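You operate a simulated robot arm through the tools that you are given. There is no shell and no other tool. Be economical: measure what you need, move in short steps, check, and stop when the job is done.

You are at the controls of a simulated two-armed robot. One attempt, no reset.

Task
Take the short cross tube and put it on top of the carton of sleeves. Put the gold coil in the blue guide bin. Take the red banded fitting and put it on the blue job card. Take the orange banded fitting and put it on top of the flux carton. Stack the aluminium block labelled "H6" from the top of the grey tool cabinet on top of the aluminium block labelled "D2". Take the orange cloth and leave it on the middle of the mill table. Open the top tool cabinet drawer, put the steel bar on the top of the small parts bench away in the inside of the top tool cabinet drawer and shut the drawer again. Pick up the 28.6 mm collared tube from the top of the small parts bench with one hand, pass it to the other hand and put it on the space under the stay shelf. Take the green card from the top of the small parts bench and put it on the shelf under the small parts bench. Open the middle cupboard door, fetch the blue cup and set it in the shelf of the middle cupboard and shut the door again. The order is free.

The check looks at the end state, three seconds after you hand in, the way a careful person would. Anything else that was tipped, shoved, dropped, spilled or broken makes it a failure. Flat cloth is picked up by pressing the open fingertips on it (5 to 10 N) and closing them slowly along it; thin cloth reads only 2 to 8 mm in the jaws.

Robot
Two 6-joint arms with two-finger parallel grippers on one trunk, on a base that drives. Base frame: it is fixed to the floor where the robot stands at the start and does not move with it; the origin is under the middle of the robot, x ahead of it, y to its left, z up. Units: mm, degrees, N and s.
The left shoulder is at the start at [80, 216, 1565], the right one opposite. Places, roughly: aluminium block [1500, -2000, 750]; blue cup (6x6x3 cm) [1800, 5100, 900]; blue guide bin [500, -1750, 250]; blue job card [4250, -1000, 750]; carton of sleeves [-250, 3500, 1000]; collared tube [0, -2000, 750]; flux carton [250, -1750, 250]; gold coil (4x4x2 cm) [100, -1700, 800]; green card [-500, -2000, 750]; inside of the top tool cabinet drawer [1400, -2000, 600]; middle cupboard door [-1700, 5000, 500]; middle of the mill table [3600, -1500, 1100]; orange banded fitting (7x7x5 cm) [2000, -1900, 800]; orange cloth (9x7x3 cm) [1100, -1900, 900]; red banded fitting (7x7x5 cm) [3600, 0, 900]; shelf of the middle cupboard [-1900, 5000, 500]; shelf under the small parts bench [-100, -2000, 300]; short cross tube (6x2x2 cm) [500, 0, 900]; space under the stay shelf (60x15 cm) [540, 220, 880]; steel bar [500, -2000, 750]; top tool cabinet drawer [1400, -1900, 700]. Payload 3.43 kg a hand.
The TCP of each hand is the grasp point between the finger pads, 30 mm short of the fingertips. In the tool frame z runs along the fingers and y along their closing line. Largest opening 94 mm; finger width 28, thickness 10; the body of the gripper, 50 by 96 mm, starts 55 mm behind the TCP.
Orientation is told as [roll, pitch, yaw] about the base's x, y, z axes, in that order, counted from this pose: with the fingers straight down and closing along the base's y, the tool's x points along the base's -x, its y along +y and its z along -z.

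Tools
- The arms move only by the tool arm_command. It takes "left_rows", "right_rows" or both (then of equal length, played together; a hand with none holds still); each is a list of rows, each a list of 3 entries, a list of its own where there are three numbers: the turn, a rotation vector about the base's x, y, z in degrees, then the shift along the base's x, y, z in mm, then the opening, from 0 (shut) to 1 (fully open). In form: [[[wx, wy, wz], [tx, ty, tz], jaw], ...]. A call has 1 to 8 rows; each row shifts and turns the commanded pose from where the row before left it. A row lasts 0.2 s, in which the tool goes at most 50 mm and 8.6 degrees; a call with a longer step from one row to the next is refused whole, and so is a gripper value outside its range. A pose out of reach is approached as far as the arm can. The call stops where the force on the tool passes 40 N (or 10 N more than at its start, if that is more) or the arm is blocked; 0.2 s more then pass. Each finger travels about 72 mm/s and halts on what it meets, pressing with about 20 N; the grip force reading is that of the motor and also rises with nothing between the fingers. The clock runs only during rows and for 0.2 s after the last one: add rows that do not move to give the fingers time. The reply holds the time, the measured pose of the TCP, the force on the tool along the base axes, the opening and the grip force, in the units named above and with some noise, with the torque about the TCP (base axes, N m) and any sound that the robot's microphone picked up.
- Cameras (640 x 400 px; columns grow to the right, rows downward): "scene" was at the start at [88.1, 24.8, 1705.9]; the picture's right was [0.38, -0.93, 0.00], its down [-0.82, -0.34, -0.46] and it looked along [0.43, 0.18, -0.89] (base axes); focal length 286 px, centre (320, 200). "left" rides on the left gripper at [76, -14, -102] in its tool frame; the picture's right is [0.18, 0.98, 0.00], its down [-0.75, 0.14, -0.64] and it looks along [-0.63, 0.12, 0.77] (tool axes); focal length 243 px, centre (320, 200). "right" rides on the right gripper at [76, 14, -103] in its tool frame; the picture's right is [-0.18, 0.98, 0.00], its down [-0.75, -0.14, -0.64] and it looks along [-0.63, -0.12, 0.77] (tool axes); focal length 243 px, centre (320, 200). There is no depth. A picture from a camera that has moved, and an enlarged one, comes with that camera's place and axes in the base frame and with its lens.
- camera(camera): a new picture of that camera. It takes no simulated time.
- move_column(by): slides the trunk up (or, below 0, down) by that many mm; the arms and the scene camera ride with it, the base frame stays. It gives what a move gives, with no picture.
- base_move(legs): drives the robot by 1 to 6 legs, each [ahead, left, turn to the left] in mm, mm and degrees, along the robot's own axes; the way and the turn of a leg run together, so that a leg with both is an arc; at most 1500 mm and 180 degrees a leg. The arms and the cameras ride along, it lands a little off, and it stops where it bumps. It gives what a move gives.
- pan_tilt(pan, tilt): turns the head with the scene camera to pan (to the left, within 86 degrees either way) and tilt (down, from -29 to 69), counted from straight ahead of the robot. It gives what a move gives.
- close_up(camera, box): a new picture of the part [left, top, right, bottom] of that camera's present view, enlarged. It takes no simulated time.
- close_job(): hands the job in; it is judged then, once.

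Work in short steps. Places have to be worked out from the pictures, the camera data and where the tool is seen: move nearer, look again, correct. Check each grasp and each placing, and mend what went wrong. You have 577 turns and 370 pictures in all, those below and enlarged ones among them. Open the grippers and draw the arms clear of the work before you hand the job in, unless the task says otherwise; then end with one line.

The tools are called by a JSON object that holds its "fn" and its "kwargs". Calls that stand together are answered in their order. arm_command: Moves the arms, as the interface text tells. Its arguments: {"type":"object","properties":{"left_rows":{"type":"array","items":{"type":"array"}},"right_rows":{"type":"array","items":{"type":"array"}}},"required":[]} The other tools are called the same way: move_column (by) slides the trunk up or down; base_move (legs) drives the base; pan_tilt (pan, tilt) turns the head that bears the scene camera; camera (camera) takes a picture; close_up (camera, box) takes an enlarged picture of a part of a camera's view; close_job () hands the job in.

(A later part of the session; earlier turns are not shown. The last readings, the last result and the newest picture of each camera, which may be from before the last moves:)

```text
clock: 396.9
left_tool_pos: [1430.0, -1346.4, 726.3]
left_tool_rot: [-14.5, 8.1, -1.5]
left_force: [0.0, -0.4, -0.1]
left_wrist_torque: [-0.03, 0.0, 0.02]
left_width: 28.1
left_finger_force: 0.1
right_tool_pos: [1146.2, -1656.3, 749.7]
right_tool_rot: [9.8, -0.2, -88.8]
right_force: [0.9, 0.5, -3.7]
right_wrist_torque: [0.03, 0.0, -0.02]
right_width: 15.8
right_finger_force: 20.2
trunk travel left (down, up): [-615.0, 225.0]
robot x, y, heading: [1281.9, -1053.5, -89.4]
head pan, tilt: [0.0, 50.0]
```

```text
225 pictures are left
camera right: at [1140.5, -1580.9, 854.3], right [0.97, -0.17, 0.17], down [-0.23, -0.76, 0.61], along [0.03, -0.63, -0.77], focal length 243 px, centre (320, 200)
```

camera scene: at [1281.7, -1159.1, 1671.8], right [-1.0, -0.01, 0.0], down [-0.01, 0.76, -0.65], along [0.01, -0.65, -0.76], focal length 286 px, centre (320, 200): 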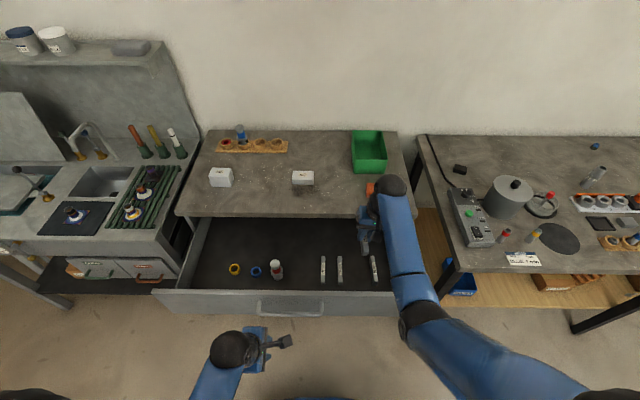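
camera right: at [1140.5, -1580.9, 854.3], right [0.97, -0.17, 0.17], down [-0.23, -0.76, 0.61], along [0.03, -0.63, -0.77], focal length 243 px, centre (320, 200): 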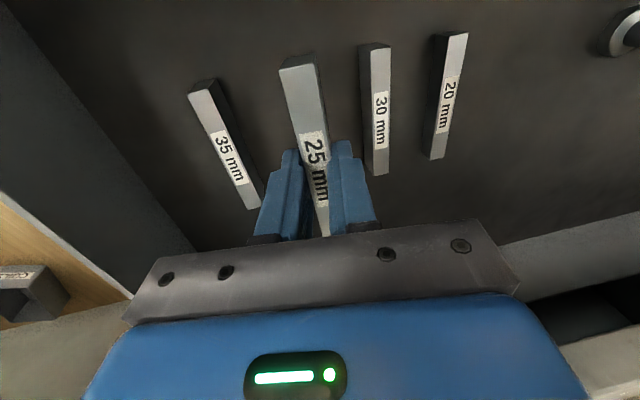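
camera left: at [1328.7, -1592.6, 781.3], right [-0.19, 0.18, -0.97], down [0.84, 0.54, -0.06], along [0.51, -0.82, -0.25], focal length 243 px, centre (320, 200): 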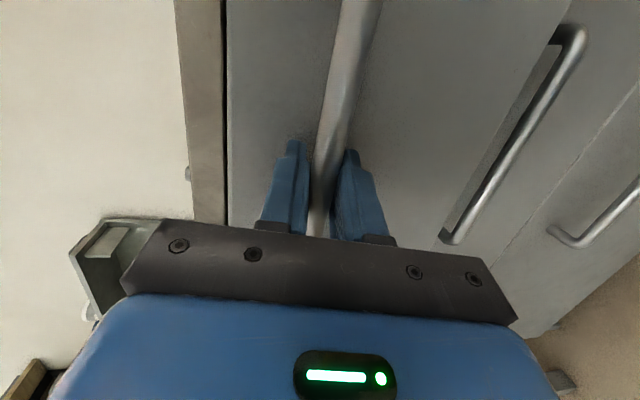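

{"fn": "arm_command", "kwargs": {"right_rows": [[[0, 0, 0], [-2, 0, -12], 0.1], [[0, 0, 0], [0, 0, -8], 0.1], [[0, 0, 0], [0, 0, 0], 0.1]]}}

{"fn": "arm_command", "kwargs": {"right_rows": [[[0, 0, 0], [0, 0, -5], 0.1], [[0, 0, 0], [0, 0, 0], 0.1]]}}

{"fn": "arm_command", "kwargs": {"right_rows": [[[0, 0, 0], [0, 0, -4], 0.1], [[0, 0, 0], [0, 0, 0], 0.1]]}}

{"fn": "arm_command", "kwargs": {"right_rows": [[[0, 0, 0], [0, 0, -4], 0.1], [[0, 0, 0], [0, 0, 0], 0.1]]}}

```text
clock: 397.7
left_tool_pos: [1430.3, -1347.3, 727.0]
left_tool_rot: [-14.5, 8.0, -1.5]
left_force: [0.2, 0.6, -0.3]
left_wrist_torque: [0.0, 0.0, 0.01]
left_width: 28.1
left_finger_force: 0.1
right_tool_pos: [1145.4, -1655.9, 730.5]
right_tool_rot: [9.8, -0.2, -88.9]
right_force: [-0.6, -0.3, -4.2]
right_wrist_torque: [0.0, 0.04, -0.01]
right_width: 15.8
right_finger_force: 20.1
trunk travel left (down, up): [-615.0, 225.0]
robot x, y, heading: [1282.5, -1054.1, -89.4]
head pan, tilt: [0.0, 50.0]
```

```text
clock: 398.3
left_tool_pos: [1429.9, -1345.9, 727.3]
left_tool_rot: [-14.5, 8.0, -1.5]
left_force: [-0.1, 0.0, 0.2]
left_wrist_torque: [0.03, 0.01, -0.03]
left_width: 28.2
left_finger_force: 0.1
right_tool_pos: [1143.1, -1655.8, 725.6]
right_tool_rot: [9.8, -0.1, -88.9]
right_force: [0.1, -0.2, -3.1]
right_wrist_torque: [0.0, 0.0, 0.0]
right_width: 15.8
right_finger_force: 19.7
trunk travel left (down, up): [-615.0, 225.0]
robot x, y, heading: [1284.2, -1053.6, -89.1]
head pan, tilt: [0.0, 50.0]
```

```text
clock: 398.9
left_tool_pos: [1431.0, -1346.2, 726.3]
left_tool_rot: [-14.5, 8.1, -1.5]
left_force: [0.4, 0.0, -0.2]
left_wrist_torque: [0.03, -0.04, 0.0]
left_width: 28.3
left_finger_force: 0.0
right_tool_pos: [1145.0, -1655.1, 721.9]
right_tool_rot: [9.9, -0.2, -88.9]
right_force: [-0.6, 0.3, -3.0]
right_wrist_torque: [-0.02, 0.03, 0.0]
right_width: 15.8
right_finger_force: 19.6
trunk travel left (down, up): [-615.0, 225.0]
robot x, y, heading: [1281.7, -1059.0, -89.3]
head pan, tilt: [0.0, 50.0]
```

```text
clock: 399.5
left_tool_pos: [1430.7, -1346.3, 725.7]
left_tool_rot: [-14.5, 8.0, -1.6]
left_force: [0.0, -0.4, 1.3]
left_wrist_torque: [0.03, -0.01, -0.01]
left_width: 28.1
left_finger_force: 0.0
right_tool_pos: [1143.9, -1655.9, 717.1]
right_tool_rot: [9.8, 0.0, -88.9]
right_force: [-0.5, 0.4, -4.1]
right_wrist_torque: [-0.02, 0.03, -0.03]
right_width: 15.8
right_finger_force: 20.2
trunk travel left (down, up): [-615.0, 225.0]
robot x, y, heading: [1281.9, -1054.1, -89.4]
head pan, tilt: [0.0, 50.0]
```

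{"fn": "camera", "kwargs": {"camera": "right"}}

{"fn": "arm_command", "kwargs": {"right_rows": [[[0, 0, 0], [0, 0, -5], 0.1], [[0, 0, 0], [0, 0, 0], 0.1]]}}

{"fn": "arm_command", "kwargs": {"right_rows": [[[0, 0, 0], [0, 0, -4], 0.1], [[0, 0, 0], [0, 0, 0], 0.1]]}}

{"fn": "arm_command", "kwargs": {"right_rows": [[[0, 0, 0], [0, 0, -4], 0.1], [[0, 0, 0], [0, 0, 0], 0.1]]}}

```text
224 pictures are left
camera right: at [1138.4, -1579.7, 821.5], right [0.97, -0.17, 0.17], down [-0.23, -0.76, 0.61], along [0.03, -0.63, -0.78], focal length 243 px, centre (320, 200)
```

right: 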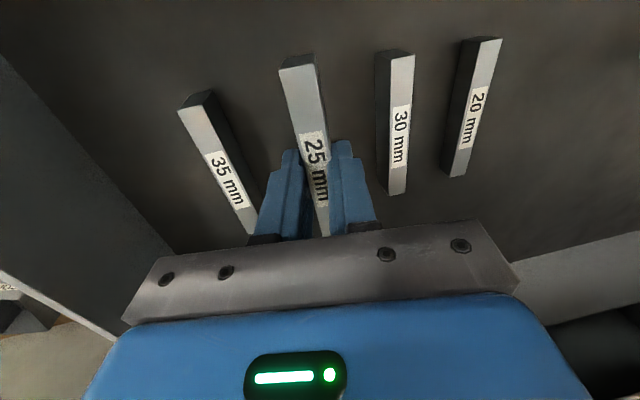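

```text
clock: 400.1
left_tool_pos: [1431.3, -1345.2, 725.9]
left_tool_rot: [-14.5, 8.1, -1.5]
left_force: [0.4, 0.5, -0.1]
left_wrist_torque: [0.01, -0.04, -0.01]
left_width: 28.6
left_finger_force: 0.2
right_tool_pos: [1144.4, -1655.1, 711.4]
right_tool_rot: [9.9, -0.1, -89.0]
right_force: [1.0, 0.1, -3.8]
right_wrist_torque: [-0.02, 0.02, -0.04]
right_width: 15.9
right_finger_force: 20.1
trunk travel left (down, up): [-615.0, 225.0]
robot x, y, heading: [1281.4, -1055.8, -89.3]
head pan, tilt: [0.0, 50.0]
```

```text
clock: 400.7
left_tool_pos: [1430.4, -1346.4, 725.8]
left_tool_rot: [-14.5, 8.0, -1.4]
left_force: [-0.6, 0.7, -0.8]
left_wrist_torque: [-0.01, 0.02, -0.02]
left_width: 28.1
left_finger_force: 0.1
right_tool_pos: [1144.6, -1653.9, 708.0]
right_tool_rot: [9.8, -0.1, -88.8]
right_force: [0.1, -0.7, -3.8]
right_wrist_torque: [0.01, 0.01, 0.01]
right_width: 15.8
right_finger_force: 19.5
trunk travel left (down, up): [-615.0, 225.0]
robot x, y, heading: [1283.5, -1056.0, -89.1]
head pan, tilt: [0.0, 50.0]
```

```text
clock: 401.3
left_tool_pos: [1431.2, -1346.1, 727.6]
left_tool_rot: [-14.5, 8.0, -1.4]
left_force: [-0.8, 0.0, -0.6]
left_wrist_torque: [0.01, -0.01, -0.01]
left_width: 28.1
left_finger_force: 0.0
right_tool_pos: [1144.1, -1654.1, 704.9]
right_tool_rot: [9.8, 0.0, -88.8]
right_force: [0.5, 0.0, -3.5]
right_wrist_torque: [0.03, 0.04, 0.04]
right_width: 15.6
right_finger_force: 19.7
trunk travel left (down, up): [-615.0, 225.0]
robot x, y, heading: [1282.1, -1058.9, -88.9]
head pan, tilt: [0.0, 50.0]
```

{"fn": "arm_command", "kwargs": {"right_rows": [[[0, 0, 0], [0, 0, -4], 0.1], [[0, 0, 0], [0, 0, 0], 0.1]]}}

{"fn": "arm_command", "kwargs": {"right_rows": [[[0, 0, 0], [0, 0, -4], 0.1], [[0, 0, 0], [0, 0, 0], 0.1]]}}

{"fn": "camera", "kwargs": {"camera": "right"}}

```text
clock: 401.9
left_tool_pos: [1430.3, -1345.4, 725.2]
left_tool_rot: [-14.4, 8.0, -1.4]
left_force: [-0.7, -0.6, -0.2]
left_wrist_torque: [-0.01, 0.0, 0.01]
left_width: 28.0
left_finger_force: 0.0
right_tool_pos: [1145.7, -1654.9, 699.8]
right_tool_rot: [9.7, 0.0, -88.9]
right_force: [-0.4, -0.4, -3.1]
right_wrist_torque: [0.01, 0.0, 0.01]
right_width: 15.7
right_finger_force: 19.4
trunk travel left (down, up): [-615.0, 225.0]
robot x, y, heading: [1279.2, -1058.8, -89.0]
head pan, tilt: [0.0, 50.0]
```

```text
clock: 402.5
left_tool_pos: [1430.8, -1346.6, 726.2]
left_tool_rot: [-14.6, 7.9, -1.5]
left_force: [0.0, 0.0, -0.2]
left_wrist_torque: [0.01, -0.01, 0.0]
left_width: 28.3
left_finger_force: 0.1
right_tool_pos: [1145.9, -1654.6, 696.1]
right_tool_rot: [9.8, -0.1, -88.9]
right_force: [0.5, -0.7, -3.3]
right_wrist_torque: [0.03, 0.03, -0.03]
right_width: 15.8
right_finger_force: 20.4
trunk travel left (down, up): [-615.0, 225.0]
robot x, y, heading: [1281.4, -1053.6, -89.2]
head pan, tilt: [0.0, 50.0]
```

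```text
223 pictures are left
camera right: at [1139.7, -1579.3, 800.0], right [0.97, -0.16, 0.17], down [-0.23, -0.76, 0.61], along [0.03, -0.63, -0.77], focal length 243 px, centre (320, 200)
```

right: 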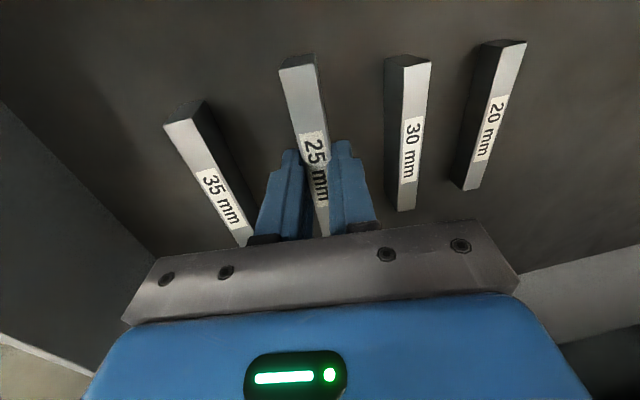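

{"fn": "arm_command", "kwargs": {"right_rows": [[[0, 0, 0], [0, 0, -4], 0.1], [[0, 0, 0], [0, 0, -3], 0.1], [[0, 0, 0], [0, 0, 0], 0.1]]}}

{"fn": "arm_command", "kwargs": {"right_rows": [[[0, 0, 0], [0, 0, -3], 0.1], [[0, 0, 0], [0, 0, -3], 0.1], [[0, 0, 0], [0, 0, 0], 0.1]]}}

{"fn": "arm_command", "kwargs": {"right_rows": [[[0, 0, 0], [0, 0, -3], 0.1], [[0, 0, 0], [0, 0, -3], 0.1], [[0, 0, 0], [0, 0, 0], 0.1]]}}

```text
clock: 403.3
left_tool_pos: [1429.4, -1345.3, 727.5]
left_tool_rot: [-14.5, 8.1, -1.5]
left_force: [0.0, 0.2, 0.2]
left_wrist_torque: [0.03, -0.01, 0.03]
left_width: 28.4
left_finger_force: 0.1
right_tool_pos: [1144.7, -1653.2, 688.3]
right_tool_rot: [9.8, -0.1, -89.0]
right_force: [0.6, -0.4, -4.1]
right_wrist_torque: [0.0, 0.02, 0.02]
right_width: 16.0
right_finger_force: 20.3
trunk travel left (down, up): [-615.0, 225.0]
robot x, y, heading: [1281.5, -1055.5, -89.2]
head pan, tilt: [0.0, 50.0]
```

```text
clock: 404.1
left_tool_pos: [1430.5, -1346.3, 726.3]
left_tool_rot: [-14.5, 8.1, -1.5]
left_force: [0.0, 0.6, -0.3]
left_wrist_torque: [0.0, -0.04, 0.03]
left_width: 28.2
left_finger_force: 0.1
right_tool_pos: [1144.7, -1655.3, 682.1]
right_tool_rot: [9.8, 0.0, -88.9]
right_force: [1.0, -0.1, -3.6]
right_wrist_torque: [0.01, 0.01, -0.01]
right_width: 15.8
right_finger_force: 20.3
trunk travel left (down, up): [-615.0, 225.0]
robot x, y, heading: [1281.8, -1059.1, -89.3]
head pan, tilt: [0.0, 50.0]
```

```text
clock: 404.9
left_tool_pos: [1430.3, -1346.7, 725.9]
left_tool_rot: [-14.6, 8.0, -1.5]
left_force: [0.5, 0.5, -0.3]
left_wrist_torque: [-0.01, 0.03, -0.04]
left_width: 27.9
left_finger_force: 0.0
right_tool_pos: [1144.7, -1652.9, 675.3]
right_tool_rot: [9.8, 0.0, -88.9]
right_force: [0.6, -0.5, -2.6]
right_wrist_torque: [0.0, 0.0, 0.0]
right_width: 16.0
right_finger_force: 20.2
trunk travel left (down, up): [-615.0, 225.0]
robot x, y, heading: [1283.1, -1053.1, -89.3]
head pan, tilt: [0.0, 50.0]
```

Triangulation says drawer floor ≈ z 626; contact near TCP 662. Continue.

{"fn": "arm_command", "kwargs": {"right_rows": [[[0, 0, 0], [0, 0, -4], 0.1], [[0, 0, 0], [0, 0, -3], 0.1], [[0, 0, 0], [0, 0, 0], 0.1]]}}

{"fn": "arm_command", "kwargs": {"right_rows": [[[0, 0, 0], [0, 0, -3], 0.1], [[0, 0, 0], [0, 0, 0], 0.1]]}}

{"fn": "camera", "kwargs": {"camera": "right"}}

```text
clock: 405.7
left_tool_pos: [1431.9, -1346.3, 726.6]
left_tool_rot: [-14.5, 8.0, -1.5]
left_force: [-0.4, -0.9, 0.2]
left_wrist_torque: [0.01, 0.02, 0.0]
left_width: 28.4
left_finger_force: 0.1
right_tool_pos: [1144.4, -1654.8, 670.4]
right_tool_rot: [9.8, -0.2, -88.9]
right_force: [-0.9, 0.6, -3.0]
right_wrist_torque: [0.0, 0.03, 0.02]
right_width: 15.8
right_finger_force: 20.0
trunk travel left (down, up): [-615.0, 225.0]
robot x, y, heading: [1278.5, -1057.1, -89.7]
head pan, tilt: [0.0, 50.0]
```

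```text
clock: 406.3
left_tool_pos: [1430.5, -1344.6, 726.7]
left_tool_rot: [-14.5, 8.1, -1.4]
left_force: [-0.9, -0.3, -0.3]
left_wrist_torque: [0.02, -0.02, 0.02]
left_width: 28.1
left_finger_force: 0.1
right_tool_pos: [1145.0, -1655.3, 669.8]
right_tool_rot: [9.8, -0.3, -88.9]
right_force: [0.0, -0.6, 9.3]
right_wrist_torque: [0.55, 0.02, -0.01]
right_width: 15.7
right_finger_force: 20.2
trunk travel left (down, up): [-615.0, 225.0]
robot x, y, heading: [1283.6, -1057.6, -89.3]
head pan, tilt: [0.0, 50.0]
```

```text
222 pictures are left
camera right: at [1139.6, -1579.6, 773.1], right [0.97, -0.16, 0.17], down [-0.23, -0.76, 0.61], along [0.03, -0.63, -0.77], focal length 243 px, centre (320, 200)
```

right: 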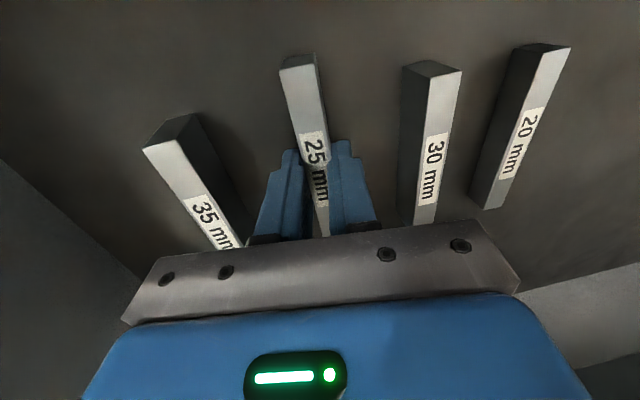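

Contact on the drawer floor. Release and lift.

{"fn": "arm_command", "kwargs": {"right_rows": [[[0, 0, 0], [0, 0, 1], 0.15], [[0, 0, 0], [0, 0, 0], 0.35], [[0, 0, 0], [0, 0, 0], 0.4], [[0, 0, 0], [0, 0, 20], 0.4], [[0, 0, 0], [0, 0, 40], 0.4], [[0, 0, 0], [0, 0, 45], 0.4], [[0, 0, 0], [0, 0, 0], 0.4]]}}

{"fn": "camera", "kwargs": {"camera": "right"}}

```text
clock: 407.9
left_tool_pos: [1430.1, -1345.7, 726.2]
left_tool_rot: [-14.3, 8.0, -1.4]
left_force: [-0.7, -0.5, -0.2]
left_wrist_torque: [0.01, 0.04, -0.04]
left_width: 28.1
left_finger_force: 0.1
right_tool_pos: [1143.5, -1655.5, 773.3]
right_tool_rot: [9.8, 0.1, -88.9]
right_force: [-0.8, 0.0, 0.0]
right_wrist_torque: [0.0, -0.06, -0.01]
right_width: 37.6
right_finger_force: 0.1
trunk travel left (down, up): [-615.0, 225.0]
robot x, y, heading: [1285.0, -1056.1, -89.3]
head pan, tilt: [0.0, 50.0]
```

```text
221 pictures are left
camera right: at [1137.8, -1578.9, 877.0], right [0.97, -0.17, 0.17], down [-0.23, -0.76, 0.61], along [0.03, -0.63, -0.78], focal length 243 px, centre (320, 200)
```

right: 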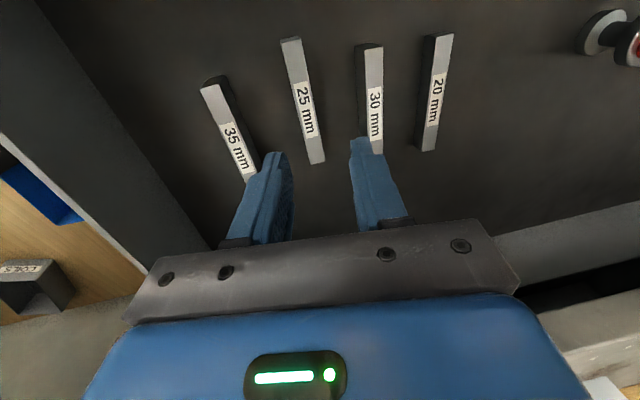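

The 25 mm bar lies in the drawer. Raise, back off, and set the left hand pointing forward with closed fingers to push the drawer shut.

{"fn": "move_column", "kwargs": {"by": 130}}

{"fn": "base_move", "kwargs": {"legs": [[-220, 0, 0]]}}

{"fn": "arm_command", "kwargs": {"left_rows": [[[-8.4, 0, 0], [0, -25, 5], 0], [[-8.4, 0, 0], [0, -25, 0], 0], [[-8.4, 0, 0], [0, -25, 0], 0], [[-8.4, 0, 0], [0, -25, -10], 0], [[-8.4, 0, 0], [0, -25, -20], 0], [[-8.4, 0, 0], [0, -25, -20], 0], [[-8.4, 0, 0], [0, -25, -30], 0], [[0, 0, 0], [0, -20, -30], 0]]}}

{"fn": "camera", "kwargs": {"camera": "scene"}}

```text
clock: 409.5
left_tool_pos: [1430.4, -1346.4, 856.1]
left_tool_rot: [-14.7, 8.1, -1.5]
left_force: [0.1, 0.3, 0.6]
left_wrist_torque: [0.02, -0.02, 0.02]
left_width: 28.3
left_finger_force: 0.0
right_tool_pos: [1143.9, -1654.3, 903.7]
right_tool_rot: [9.9, -0.1, -88.8]
right_force: [0.4, 0.6, -0.8]
right_wrist_torque: [-0.01, -0.02, -0.01]
right_width: 37.7
right_finger_force: 0.1
trunk travel left (down, up): [-745.0, 95.0]
robot x, y, heading: [1281.3, -1058.2, -89.0]
head pan, tilt: [0.0, 50.0]
```

```text
clock: 411.2
left_tool_pos: [1427.3, -1123.6, 855.5]
left_tool_rot: [-14.4, 8.0, -1.6]
left_force: [-0.2, -0.8, 0.3]
left_wrist_torque: [0.03, -0.01, -0.01]
left_width: 28.0
left_finger_force: 0.0
right_tool_pos: [1139.9, -1430.6, 901.1]
right_tool_rot: [9.7, 0.0, -88.9]
right_force: [1.1, -0.3, 0.0]
right_wrist_torque: [0.04, -0.01, 0.01]
right_width: 37.7
right_finger_force: 0.1
trunk travel left (down, up): [-745.0, 95.0]
robot x, y, heading: [1278.0, -829.9, -89.1]
head pan, tilt: [0.0, 50.0]
```

```text
clock: 413.0
left_tool_pos: [1412.1, -1298.5, 768.2]
left_tool_rot: [-68.6, 5.2, -11.6]
left_force: [-0.1, 0.0, -0.5]
left_wrist_torque: [0.0, 0.01, 0.02]
left_width: 0.1
left_finger_force: 20.2
left hand out of reach, approached as far as the arm can: row 6, 7
right_tool_pos: [1139.0, -1430.1, 902.2]
right_tool_rot: [9.7, 0.0, -89.0]
right_force: [0.0, -0.5, 0.3]
right_wrist_torque: [0.03, 0.02, -0.01]
right_width: 37.3
right_finger_force: 0.1
trunk travel left (down, up): [-745.0, 95.0]
robot x, y, heading: [1279.2, -830.1, -89.1]
head pan, tilt: [0.0, 50.0]
```

```text
220 pictures are left
camera scene: at [1279.3, -940.4, 1671.3], right [-1.0, -0.01, 0.0], down [-0.01, 0.77, -0.64], along [0.01, -0.64, -0.77], focal length 286 px, centre (320, 200)
```

scene: 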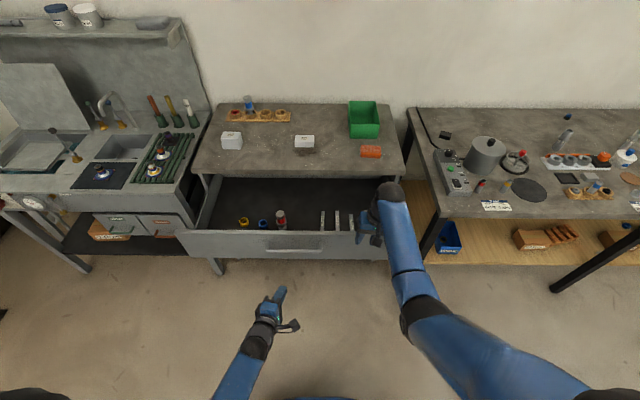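

{"fn": "arm_command", "kwargs": {"left_rows": [[[0, 0, 0], [0, -5, -15], 0], [[0, 0, 0], [0, 0, 0], 0]], "right_rows": [[[0, 0, 0], [0, 0, 20], 0.4], [[0, 0, 0], [0, 0, 15], 0.4]]}}

{"fn": "base_move", "kwargs": {"legs": [[190, 0, 0]]}}

{"fn": "camera", "kwargs": {"camera": "left"}}

```text
clock: 413.6
left_tool_pos: [1411.5, -1302.0, 754.4]
left_tool_rot: [-68.6, 5.3, -11.7]
left_force: [0.0, 0.8, 0.3]
left_wrist_torque: [0.0, -0.03, -0.03]
left_width: 0.0
left_finger_force: 20.2
right_tool_pos: [1139.4, -1427.8, 937.2]
right_tool_rot: [9.9, -0.1, -89.0]
right_force: [-0.7, 0.0, 0.4]
right_wrist_torque: [0.0, 0.03, 0.0]
right_width: 37.8
right_finger_force: 0.1
trunk travel left (down, up): [-745.0, 95.0]
robot x, y, heading: [1281.7, -829.6, -89.3]
head pan, tilt: [0.0, 50.0]
```

```text
clock: 415.1
left_tool_pos: [1415.6, -1485.9, 756.2]
left_tool_rot: [-68.9, 5.2, -11.6]
left_force: [0.1, 0.0, 0.6]
left_wrist_torque: [-0.02, -0.03, 0.01]
left_width: 0.0
left_finger_force: 20.6
right_tool_pos: [1143.9, -1613.0, 939.8]
right_tool_rot: [9.8, -0.4, -88.9]
right_force: [0.8, 0.6, 0.2]
right_wrist_torque: [-0.02, 0.03, 0.01]
right_width: 37.8
right_finger_force: 0.1
trunk travel left (down, up): [-745.0, 95.0]
robot x, y, heading: [1282.1, -1018.8, -89.2]
head pan, tilt: [0.0, 50.0]
```

```text
219 pictures are left
camera left: at [1364.0, -1383.6, 812.6], right [-0.19, 0.4, -0.9], down [0.87, 0.48, 0.03], along [0.45, -0.78, -0.44], focal length 243 px, centre (320, 200)
```

left: 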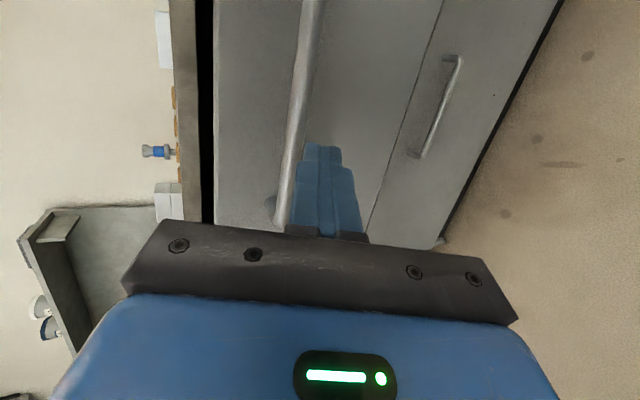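

Tips are just under the handle against the front. Push on.

{"fn": "base_move", "kwargs": {"legs": [[230, 0, 0]]}}

{"fn": "base_move", "kwargs": {"legs": [[60, 0, 0]]}}

{"fn": "camera", "kwargs": {"camera": "scene"}}

{"fn": "camera", "kwargs": {"camera": "left"}}

```text
clock: 416.9
left_tool_pos: [1417.3, -1714.7, 755.0]
left_tool_rot: [-68.8, 5.3, -11.7]
left_force: [-0.1, 0.8, 0.3]
left_wrist_torque: [0.0, 0.0, 0.0]
left_width: 0.0
left_finger_force: 20.7
right_tool_pos: [1145.7, -1841.1, 939.8]
right_tool_rot: [9.7, -0.2, -89.0]
right_force: [-0.3, 0.1, 0.3]
right_wrist_torque: [0.0, 0.01, 0.04]
right_width: 37.6
right_finger_force: 0.1
trunk travel left (down, up): [-745.0, 95.0]
robot x, y, heading: [1285.9, -1244.0, -89.3]
head pan, tilt: [0.0, 50.0]
```

```text
clock: 417.7
left_tool_pos: [1417.9, -1725.2, 755.2]
left_tool_rot: [-69.2, 5.4, -11.9]
left_force: [0.4, 18.7, 16.6]
left_wrist_torque: [-0.49, -0.13, 0.17]
left_width: 0.1
left_finger_force: 19.4
right_tool_pos: [1147.0, -1857.1, 939.4]
right_tool_rot: [9.9, 0.0, -88.9]
right_force: [0.9, 1.4, -0.4]
right_wrist_torque: [0.02, 0.01, 0.0]
right_width: 37.4
right_finger_force: 0.1
trunk travel left (down, up): [-745.0, 95.0]
robot x, y, heading: [1283.5, -1259.0, -89.2]
head pan, tilt: [0.0, 50.0]
stopped in leg 1: the force on the tool passed its limit at 80 N (the readings are from after the stop); the commanded pose is now the measured one
```

```text
218 pictures are left
camera scene: at [1285.1, -1362.4, 1671.9], right [-1.0, -0.01, 0.0], down [-0.01, 0.76, -0.64], along [0.01, -0.64, -0.76], focal length 286 px, centre (320, 200)
```

scene: 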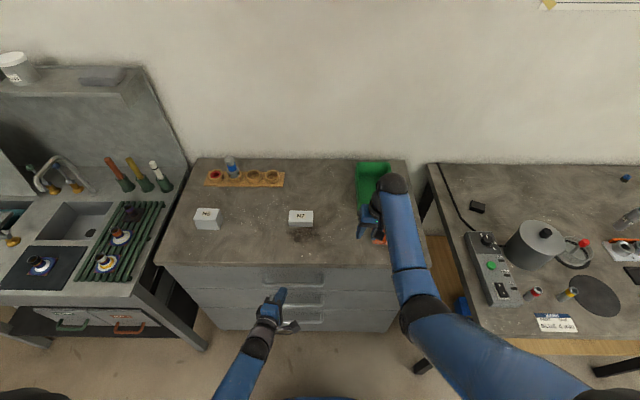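

```text
217 pictures are left
camera left: at [1366.9, -1622.3, 811.5], right [-0.19, 0.4, -0.9], down [0.88, 0.48, 0.03], along [0.44, -0.78, -0.44], focal length 243 px, centre (320, 200)
```

left: 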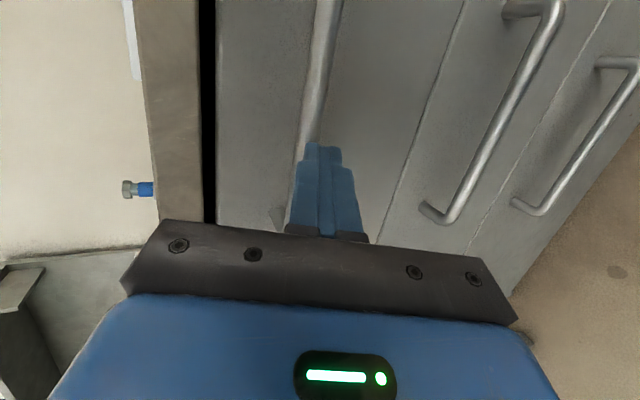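

It stopped at 80 N. Push gently with the arm to see if it is fully home.

{"fn": "arm_command", "kwargs": {"left_rows": [[[0, 0, 0], [0, -5, 0], 0], [[0, 0, 0], [0, -5, 0], 0], [[0, 0, 0], [0, -5, 0], 0], [[0, 0, 0], [0, -5, 0], 0]]}}

{"fn": "close_up", "kwargs": {"camera": "scene", "box": [150, 240, 420, 340]}}

```text
clock: 418.1
left_tool_pos: [1416.8, -1725.1, 755.1]
left_tool_rot: [-69.3, 5.2, -12.1]
left_force: [-0.5, 30.0, 26.8]
left_wrist_torque: [-0.8, -0.19, 0.16]
left_width: 0.0
left_finger_force: 20.2
right_tool_pos: [1147.6, -1856.0, 939.8]
right_tool_rot: [10.0, -0.3, -88.9]
right_force: [0.5, 0.3, 0.5]
right_wrist_torque: [0.0, 0.01, -0.01]
right_width: 37.4
right_finger_force: 0.1
trunk travel left (down, up): [-745.0, 95.0]
robot x, y, heading: [1281.1, -1258.6, -89.4]
head pan, tilt: [0.0, 50.0]
stopped in row 1 (left hand): the force on the tool passed its limit at 43 N (the readings are from after the stop); the commanded pose is now the measured one
```

```text
2.37 times, centred on (285, 290) of scene
camera zoom: at [1285.2, -1360.7, 1672.0], right [-1.0, -0.01, 0.0], down [-0.01, 0.76, -0.65], along [0.01, -0.65, -0.76], focal length 679 px, centre (403, -13)
```

zoom: 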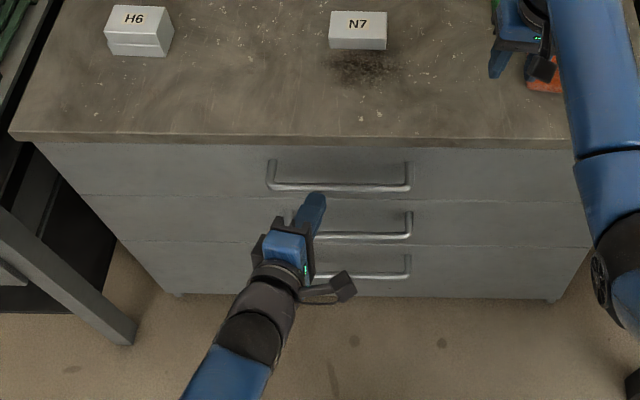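

Drawer is home. Back off slightly, retract the left hand, then bring the right hand over the orange cloth.

{"fn": "base_move", "kwargs": {"legs": [[-60, 0, 0]]}}

{"fn": "arm_command", "kwargs": {"left_rows": [[[8, 0, 0], [0, 30, 0], 0], [[8, 0, 0], [0, 30, 10], 0], [[8, 0, 0], [0, 30, 20], 0], [[8, 0, 0], [0, 30, 20], 0], [[8, 0, 0], [0, 30, 20], 0], [[8, 0, 0], [0, 20, 10], 0], [[0, 0, 0], [0, 20, 0], 0]]}}

{"fn": "base_move", "kwargs": {"legs": [[0, -88, 0]]}}

{"fn": "camera", "kwargs": {"camera": "right"}}

{"fn": "close_up", "kwargs": {"camera": "scene", "box": [270, 140, 430, 260]}}

```text
clock: 419.0
left_tool_pos: [1417.3, -1677.1, 748.3]
left_tool_rot: [-68.3, 5.4, -11.9]
left_force: [-0.1, -0.4, -0.7]
left_wrist_torque: [0.01, 0.02, 0.01]
left_width: 0.0
left_finger_force: 20.0
right_tool_pos: [1146.4, -1806.3, 931.7]
right_tool_rot: [9.8, 0.4, -89.0]
right_force: [0.4, 0.0, -0.4]
right_wrist_torque: [0.06, -0.02, 0.01]
right_width: 37.6
right_finger_force: 0.0
trunk travel left (down, up): [-745.0, 95.0]
robot x, y, heading: [1286.6, -1199.1, -89.3]
head pan, tilt: [0.0, 50.0]
```

```text
clock: 420.6
left_tool_pos: [1417.9, -1479.0, 830.8]
left_tool_rot: [-20.8, 12.6, -4.1]
left_force: [0.9, 0.0, 0.7]
left_wrist_torque: [-0.02, 0.0, -0.01]
left_width: 0.0
left_finger_force: 20.2
left hand out of reach, approached as far as the arm can: row 2
right_tool_pos: [1145.5, -1796.9, 939.1]
right_tool_rot: [10.0, -0.1, -89.0]
right_force: [0.4, -0.9, -0.4]
right_wrist_torque: [-0.06, -0.04, -0.03]
right_width: 37.7
right_finger_force: 0.0
trunk travel left (down, up): [-745.0, 95.0]
robot x, y, heading: [1285.5, -1201.5, -89.4]
head pan, tilt: [0.0, 50.0]
```

```text
clock: 421.7
left_tool_pos: [1335.0, -1481.7, 830.1]
left_tool_rot: [-20.6, 12.7, -4.1]
left_force: [0.9, 0.4, 0.8]
left_wrist_torque: [0.02, 0.01, -0.03]
left_width: 0.0
left_finger_force: 20.3
right_tool_pos: [1064.9, -1798.8, 937.7]
right_tool_rot: [9.5, -0.1, -88.9]
right_force: [0.6, 0.0, 0.1]
right_wrist_torque: [0.0, 0.05, 0.01]
right_width: 37.6
right_finger_force: 0.1
trunk travel left (down, up): [-745.0, 95.0]
robot x, y, heading: [1197.3, -1204.6, -89.3]
head pan, tilt: [0.0, 50.0]
```

```text
215 pictures are left
camera right: at [1060.3, -1724.6, 1042.3], right [0.97, -0.16, 0.16], down [-0.23, -0.76, 0.61], along [0.02, -0.63, -0.77], focal length 243 px, centre (320, 200)
```

right: 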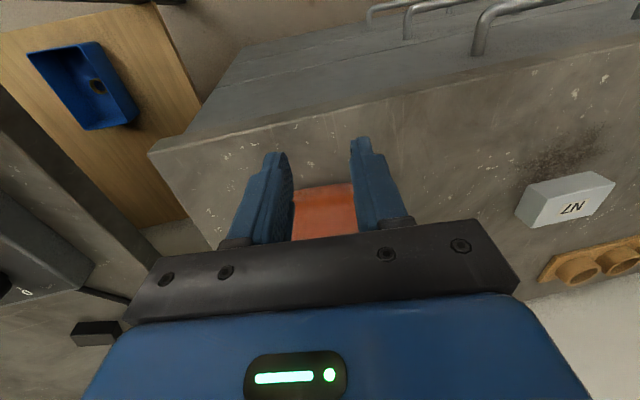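

```text
3.33 times, centred on (350, 200) of scene
camera zoom: at [1207.9, -1308.7, 1671.4], right [-1.0, -0.01, 0.01], down [-0.01, 0.77, -0.64], along [0.0, -0.64, -0.77], focal length 955 px, centre (220, 200)
```

zoom: 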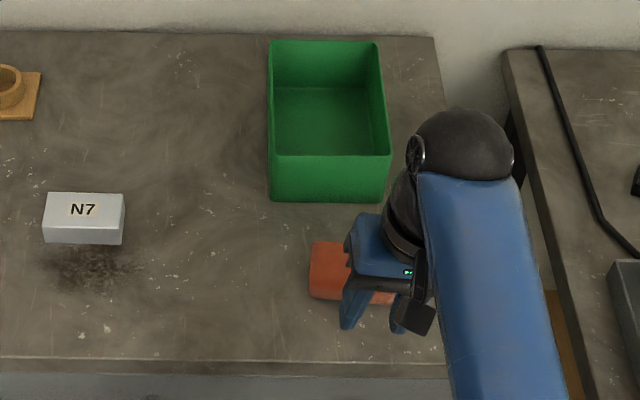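

Cloth ≈ x 1020–1113, y -1865…-1930. Yaw the right hand so it closes along y, and move over it.

{"fn": "arm_command", "kwargs": {"right_rows": [[[0, 0, -8.4], [0, -8, 0], 1], [[0, 0, -8.4], [0, -8, 0], 1], [[0, 0, -8.4], [0, -8, 0], 1], [[0, 0, -8.4], [0, -8, 0], 1], [[0, 0, -8.4], [0, -8, 0], 1], [[0, 0, -8.4], [0, -8, 0], 1], [[0, 0, -8.4], [0, -8, 0], 1], [[0, 0, -8.4], [0, -8, 0], 1]]}}

{"fn": "arm_command", "kwargs": {"right_rows": [[[0, 0, -8.4], [0, -8, 0], 1], [[0, 0, -8.4], [0, -8, 0], 1], [[9.5, 0, -6], [0, -8, 0], 1], [[0, 0, 0], [0, -6, 0], 1], [[0, 0, 0], [0, 0, 0], 1]]}}

{"fn": "camera", "kwargs": {"camera": "right"}}

```text
clock: 423.5
left_tool_pos: [1331.6, -1481.7, 829.8]
left_tool_rot: [-20.7, 12.5, -4.1]
left_force: [0.4, -1.0, 0.1]
left_wrist_torque: [0.03, 0.0, -0.02]
left_width: 0.1
left_finger_force: 20.3
right_tool_pos: [1060.5, -1864.8, 938.5]
right_tool_rot: [9.8, -0.1, -156.1]
right_force: [0.1, -0.3, 0.6]
right_wrist_torque: [-0.01, -0.02, -0.01]
right_width: 93.9
right_finger_force: 0.1
trunk travel left (down, up): [-745.0, 95.0]
robot x, y, heading: [1196.2, -1201.1, -89.1]
head pan, tilt: [0.0, 50.0]
```

```text
refused: row 3 steps farther than a row can; nothing moved
```

```text
213 pictures are left
camera right: at [1128.3, -1830.8, 1041.5], right [0.22, -0.96, 0.17], down [-0.79, -0.08, 0.61], along [-0.57, -0.27, -0.77], focal length 243 px, centre (320, 200)
```

right: 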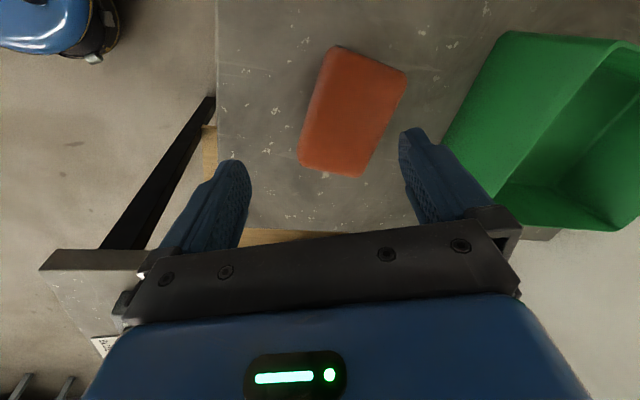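

Cloth centre ≈[1076,-1898]. Finish the yaw, straighten, and centre over it.

{"fn": "arm_command", "kwargs": {"right_rows": [[[0, 0, -8.4], [5, -11, 0], 1], [[0, 0, -8.4], [5, -11, 0], 1], [[0, 0, -6], [5, -11, 0], 1], [[5, 0, 0], [0, 0, 0], 1], [[4.8, 0, 0], [0, 0, 0], 1], [[0, 0, 0], [0, 0, -20], 1], [[0, 0, 0], [0, 0, 0], 1]]}}

{"fn": "camera", "kwargs": {"camera": "right"}}

```text
clock: 425.1
left_tool_pos: [1331.8, -1481.4, 829.8]
left_tool_rot: [-20.6, 12.3, -4.0]
left_force: [-0.4, 0.4, 0.1]
left_wrist_torque: [-0.02, 0.02, 0.01]
left_width: 0.0
left_finger_force: 20.2
right_tool_pos: [1077.2, -1896.7, 917.8]
right_tool_rot: [0.1, 0.1, -178.9]
right_force: [0.8, 0.4, 0.4]
right_wrist_torque: [-0.03, -0.02, 0.01]
right_width: 94.0
right_finger_force: 0.0
trunk travel left (down, up): [-745.0, 95.0]
robot x, y, heading: [1200.5, -1196.3, -89.0]
head pan, tilt: [0.0, 50.0]
```

```text
212 pictures are left
camera right: at [1152.4, -1910.6, 1020.8], right [-0.16, -0.99, 0.0], down [-0.76, 0.13, 0.64], along [-0.63, 0.1, -0.77], focal length 243 px, centre (320, 200)
```

right: 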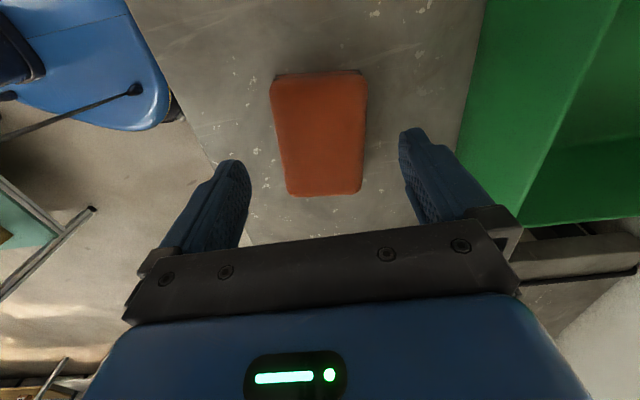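

Centred. Lower by trunk to straddle it and close.

{"fn": "move_column", "kwargs": {"by": -44}}

{"fn": "arm_command", "kwargs": {"right_rows": [[[0, 0, 0], [0, 0, 0], 0.8], [[0, 0, 0], [0, 0, 0], 0.6], [[0, 0, 0], [0, 0, 0], 0.3], [[0, 0, 0], [0, 0, 0], 0.0], [[0, 0, 0], [0, 0, 0], 0.0], [[0, 0, 0], [0, 0, 0], 0.0]]}}

{"fn": "camera", "kwargs": {"camera": "right"}}

```text
clock: 426.0
left_tool_pos: [1330.3, -1481.6, 786.0]
left_tool_rot: [-20.7, 12.4, -4.1]
left_force: [-0.5, 0.1, -0.5]
left_wrist_torque: [0.01, 0.0, 0.04]
left_width: 0.0
left_finger_force: 19.7
right_tool_pos: [1077.1, -1896.9, 873.4]
right_tool_rot: [0.1, 0.1, -178.9]
right_force: [0.3, 0.5, 0.8]
right_wrist_torque: [0.0, 0.01, 0.01]
right_width: 93.9
right_finger_force: 0.0
trunk travel left (down, up): [-701.0, 139.0]
robot x, y, heading: [1198.3, -1201.8, -89.2]
head pan, tilt: [0.0, 50.0]
```

```text
clock: 427.4
left_tool_pos: [1331.0, -1481.4, 785.2]
left_tool_rot: [-20.7, 12.4, -4.1]
left_force: [-0.3, -0.3, -0.4]
left_wrist_torque: [-0.01, 0.02, 0.0]
left_width: 0.0
left_finger_force: 19.7
right_tool_pos: [1076.8, -1897.6, 872.9]
right_tool_rot: [0.2, 0.1, -178.9]
right_force: [-0.5, -2.6, 9.2]
right_wrist_torque: [-0.09, -0.02, -0.13]
right_width: 64.0
right_finger_force: 20.1
trunk travel left (down, up): [-701.0, 139.0]
robot x, y, heading: [1200.2, -1203.6, -89.1]
head pan, tilt: [0.0, 50.0]
```

```text
211 pictures are left
camera right: at [1152.6, -1910.7, 977.9], right [-0.16, -0.99, 0.0], down [-0.76, 0.13, 0.64], along [-0.63, 0.1, -0.77], focal length 243 px, centre (320, 200)
```

right: 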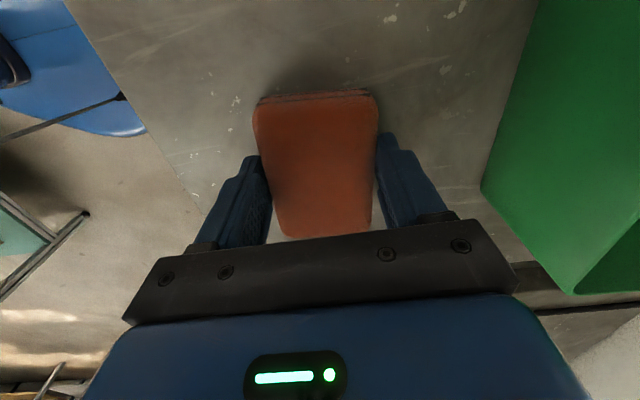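

Gripped firmly at 64 mm. Lift with the trunk.

{"fn": "move_column", "kwargs": {"by": 130}}

{"fn": "camera", "kwargs": {"camera": "right"}}

{"fn": "base_move", "kwargs": {"legs": [[-350, 0, 0]]}}

{"fn": "pan_tilt", "kwargs": {"pan": 75, "tilt": 25}}

{"fn": "camera", "kwargs": {"camera": "scene"}}

```text
clock: 429.0
left_tool_pos: [1330.5, -1481.4, 916.1]
left_tool_rot: [-20.6, 12.5, -4.1]
left_force: [0.8, -0.7, 0.5]
left_wrist_torque: [0.0, 0.03, 0.01]
left_width: 0.0
left_finger_force: 20.3
right_tool_pos: [1076.7, -1897.9, 1003.4]
right_tool_rot: [0.1, 0.1, -178.9]
right_force: [-0.3, -0.6, 0.2]
right_wrist_torque: [0.02, 0.02, -0.02]
right_width: 63.9
right_finger_force: 19.9
trunk travel left (down, up): [-831.0, 9.0]
robot x, y, heading: [1198.4, -1201.9, -89.4]
head pan, tilt: [0.0, 50.0]
```

```text
210 pictures are left
camera right: at [1152.4, -1910.9, 1106.3], right [-0.16, -0.99, 0.0], down [-0.76, 0.13, 0.64], along [-0.63, 0.1, -0.77], focal length 243 px, centre (320, 200)
```

right: 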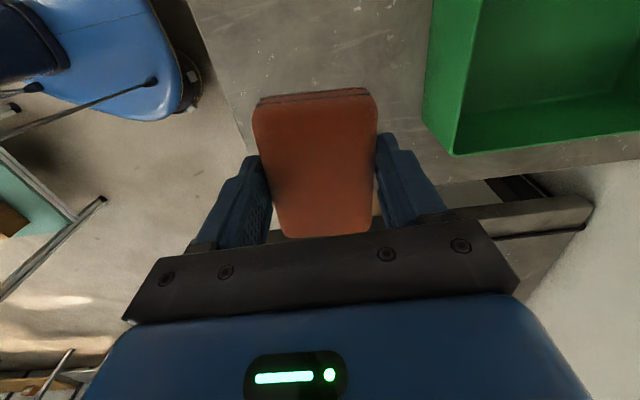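

```text
clock: 431.2
left_tool_pos: [1326.2, -1135.3, 916.2]
left_tool_rot: [-20.5, 12.4, -4.4]
left_force: [-0.4, -0.3, -0.2]
left_wrist_torque: [-0.02, 0.03, -0.02]
left_width: 0.3
left_finger_force: 20.3
right_tool_pos: [1067.7, -1549.3, 1002.6]
right_tool_rot: [0.0, 0.2, -179.3]
right_force: [0.0, 0.1, 0.3]
right_wrist_torque: [0.04, -0.01, 0.03]
right_width: 62.9
right_finger_force: 20.7
trunk travel left (down, up): [-831.0, 9.0]
robot x, y, heading: [1193.2, -853.0, -89.8]
head pan, tilt: [0.0, 50.0]
```

```text
clock: 432.7
left_tool_pos: [1326.4, -1133.3, 916.5]
left_tool_rot: [-20.8, 12.3, -4.5]
left_force: [1.2, -0.6, 0.5]
left_wrist_torque: [0.02, 0.02, -0.02]
left_width: 0.0
left_finger_force: 19.7
right_tool_pos: [1068.9, -1548.0, 1003.7]
right_tool_rot: [0.1, 0.2, -179.2]
right_force: [0.6, 0.3, 0.2]
right_wrist_torque: [0.0, -0.02, 0.0]
right_width: 62.5
right_finger_force: 19.5
trunk travel left (down, up): [-831.0, 9.0]
robot x, y, heading: [1197.7, -850.8, -89.6]
head pan, tilt: [75.0, 25.0]
```

```text
209 pictures are left
camera scene: at [1282.7, -905.8, 1794.9], right [-0.25, -0.97, 0.0], down [-0.41, 0.11, -0.91], along [0.88, -0.23, -0.42], focal length 286 px, centre (320, 200)
```

scene: 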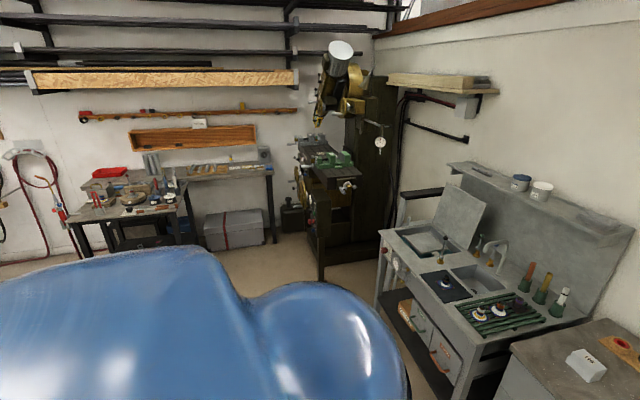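

Retract the right hand a bit, then drive toward the mill.

{"fn": "arm_command", "kwargs": {"right_rows": [[[0, 0, 0], [0, 45, 0], 0.0], [[0, 0, 0], [0, 45, 0], 0.0], [[0, 0, 0], [0, 45, 0], 0.0], [[0, 0, 0], [0, 45, 0], 0.0], [[0, 0, 0], [0, 0, 0], 0.0]]}}

{"fn": "base_move", "kwargs": {"legs": [[0, 0, 75], [1200, 0, 0]]}}

{"fn": "pan_tilt", "kwargs": {"pan": 0, "tilt": 30}}

{"fn": "camera", "kwargs": {"camera": "scene"}}

```text
clock: 433.9
left_tool_pos: [1325.2, -1133.9, 916.2]
left_tool_rot: [-20.7, 12.4, -4.5]
left_force: [-0.8, -0.7, -0.6]
left_wrist_torque: [-0.01, 0.01, 0.0]
left_width: 0.0
left_finger_force: 20.0
right_tool_pos: [1065.6, -1366.6, 1003.5]
right_tool_rot: [0.2, 0.0, -179.3]
right_force: [0.1, 0.5, -1.0]
right_wrist_torque: [0.01, 0.01, 0.02]
right_width: 62.6
right_finger_force: 20.0
trunk travel left (down, up): [-831.0, 9.0]
robot x, y, heading: [1192.1, -851.8, -89.7]
head pan, tilt: [75.0, 25.0]
```

```text
clock: 443.2
left_tool_pos: [2654.9, -1082.3, 916.8]
left_tool_rot: [-20.8, 12.4, 71.4]
left_force: [-0.1, 0.7, -0.1]
left_wrist_torque: [0.0, 0.0, 0.03]
left_width: 0.1
left_finger_force: 19.9
right_tool_pos: [2818.9, -1390.0, 1004.3]
right_tool_rot: [0.2, 0.2, -103.3]
right_force: [0.4, 0.1, -0.8]
right_wrist_torque: [0.0, -0.03, 0.0]
right_width: 61.3
right_finger_force: 19.8
trunk travel left (down, up): [-831.0, 9.0]
robot x, y, heading: [2352.2, -1141.4, -13.7]
head pan, tilt: [75.0, 25.0]
```

```text
clock: 444.7
left_tool_pos: [2656.3, -1082.1, 916.4]
left_tool_rot: [-20.7, 12.4, 71.4]
left_force: [0.0, 0.4, -0.2]
left_wrist_torque: [-0.03, 0.01, -0.02]
left_width: 0.1
left_finger_force: 20.5
right_tool_pos: [2820.3, -1390.1, 1003.9]
right_tool_rot: [0.1, 0.1, -103.5]
right_force: [-0.2, -0.5, -1.1]
right_wrist_torque: [0.01, 0.0, 0.0]
right_width: 60.9
right_finger_force: 20.2
trunk travel left (down, up): [-831.0, 9.0]
robot x, y, heading: [2355.4, -1140.6, -13.8]
head pan, tilt: [0.0, 30.0]
```

```text
208 pictures are left
camera scene: at [2469.2, -1168.8, 1787.0], right [-0.24, -0.97, 0.0], down [-0.49, 0.12, -0.87], along [0.84, -0.2, -0.5], focal length 286 px, centre (320, 200)
```

scene: 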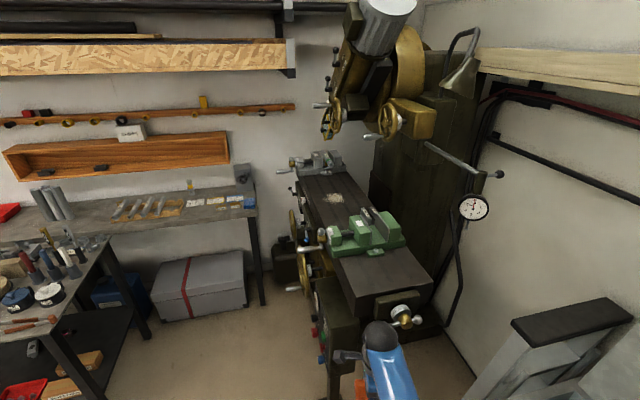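

The mill table has its free middle between the two vises, around [3600,-1517]. Approach from its +y side: drive round to about [3540,-800] facing -y.

{"fn": "base_move", "kwargs": {"legs": [[0, 600, 0], [1060, 0, 0], [0, 0, -76]]}}

{"fn": "pan_tilt", "kwargs": {"pan": 0, "tilt": 45}}

{"fn": "camera", "kwargs": {"camera": "scene"}}

```text
clock: 455.9
left_tool_pos: [3762.9, -1029.8, 915.4]
left_tool_rot: [-20.8, 12.5, 10.4]
left_force: [-0.1, 0.4, 0.4]
left_wrist_torque: [-0.02, 0.05, 0.02]
left_width: 0.0
left_finger_force: 20.3
right_tool_pos: [3584.1, -1321.0, 1004.9]
right_tool_rot: [0.9, 1.7, -162.8]
right_force: [-0.6, 0.1, -0.4]
right_wrist_torque: [-0.02, -0.02, -0.02]
right_width: 62.4
right_finger_force: 19.5
trunk travel left (down, up): [-831.0, 9.0]
robot x, y, heading: [3565.4, -793.5, -74.9]
head pan, tilt: [0.0, 30.0]
stopped in leg 3: the force on the tool passed its limit at 92 N (the readings are from after the stop); the commanded pose is now the measured one
```

```text
clock: 456.7
left_tool_pos: [3763.1, -1030.0, 916.2]
left_tool_rot: [-20.8, 12.4, 10.3]
left_force: [0.9, -0.2, -0.8]
left_wrist_torque: [0.01, 0.03, -0.01]
left_width: 0.2
left_finger_force: 19.8
right_tool_pos: [3584.0, -1320.6, 1005.3]
right_tool_rot: [0.9, 1.8, -162.7]
right_force: [3.4, 1.0, 0.3]
right_wrist_torque: [-0.02, -0.11, 0.11]
right_width: 62.5
right_finger_force: 20.1
trunk travel left (down, up): [-831.0, 9.0]
robot x, y, heading: [3564.5, -794.9, -74.8]
head pan, tilt: [0.0, 45.0]
```

```text
207 pictures are left
camera scene: at [3592.6, -898.9, 1764.5], right [-0.96, -0.26, 0.0], down [-0.19, 0.68, -0.71], along [0.19, -0.68, -0.71], focal length 286 px, centre (320, 200)
```

scene: 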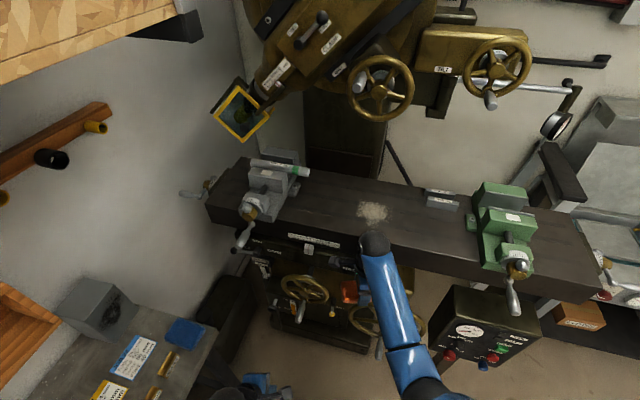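

The right hand brushed the mill's front while turning; cloth still held. Back off a bit, finish the turn.

{"fn": "base_move", "kwargs": {"legs": [[-80, 0, 0], [0, 0, -15]]}}

{"fn": "camera", "kwargs": {"camera": "scene"}}

{"fn": "camera", "kwargs": {"camera": "right"}}

```text
clock: 458.6
left_tool_pos: [3673.6, -993.0, 917.6]
left_tool_rot: [-20.9, 12.5, -4.7]
left_force: [-1.1, 0.5, 0.0]
left_wrist_torque: [-0.02, -0.02, -0.05]
left_width: 0.0
left_finger_force: 19.7
right_tool_pos: [3424.8, -1229.9, 1004.6]
right_tool_rot: [0.8, 1.8, -177.7]
right_force: [-0.1, -0.2, 0.0]
right_wrist_torque: [0.03, -0.03, 0.01]
right_width: 61.5
right_finger_force: 19.6
trunk travel left (down, up): [-831.0, 9.0]
robot x, y, heading: [3542.5, -714.3, -89.8]
head pan, tilt: [0.0, 45.0]
```

```text
206 pictures are left
camera scene: at [3542.9, -824.2, 1764.5], right [-1.0, 0.0, 0.0], down [0.0, 0.71, -0.71], along [0.0, -0.71, -0.71], focal length 286 px, centre (320, 200)
```

scene: 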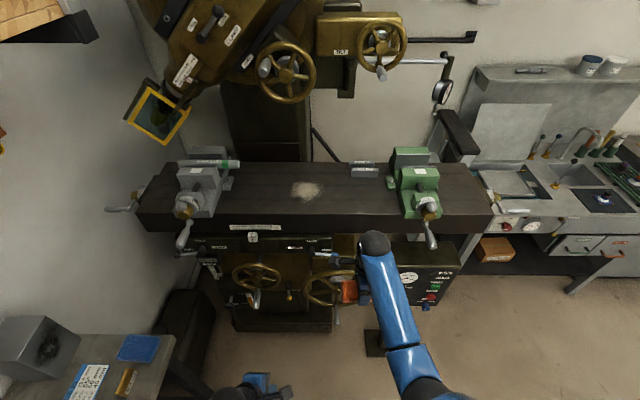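

```text
205 pictures are left
camera right: at [3498.5, -1240.8, 1111.3], right [-0.14, -0.99, 0.01], down [-0.78, 0.12, 0.62], along [-0.61, 0.08, -0.79], focal length 243 px, centre (320, 200)
```

right: 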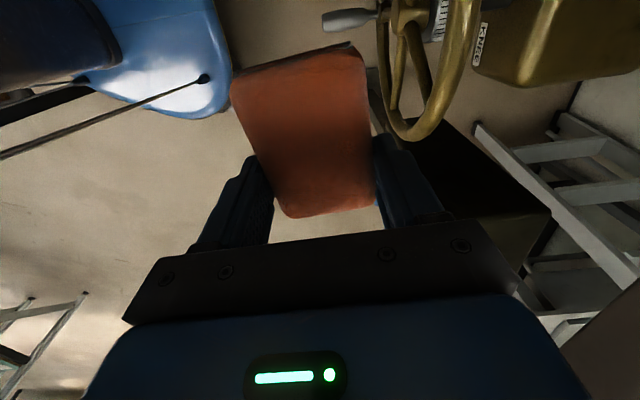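

Test raising the hand with a forward tilt here in the free space.

{"fn": "arm_command", "kwargs": {"right_rows": [[[-8, 0, 0], [10, 0, 35], 0.0], [[-8, 0, 0], [10, 0, 35], 0.0], [[-8, 0, 0], [10, 0, 35], 0.0], [[-6, 0, 0], [10, 0, 35], 0.0], [[0, 0, 0], [10, 0, 30], 0.0], [[0, 0, 0], [0, 0, 0], 0.0]]}}

```text
clock: 460.0
left_tool_pos: [3674.3, -996.8, 916.7]
left_tool_rot: [-20.7, 12.5, -4.7]
left_force: [0.5, 0.7, -0.4]
left_wrist_torque: [-0.01, 0.02, -0.01]
left_width: 0.1
left_finger_force: 19.7
right_tool_pos: [3476.1, -1232.1, 1177.7]
right_tool_rot: [30.8, 0.6, -177.1]
right_force: [-0.2, -0.1, -0.4]
right_wrist_torque: [0.02, 0.0, -0.02]
right_width: 61.6
right_finger_force: 20.4
trunk travel left (down, up): [-831.0, 9.0]
robot x, y, heading: [3542.4, -719.4, -90.1]
head pan, tilt: [0.0, 45.0]
```

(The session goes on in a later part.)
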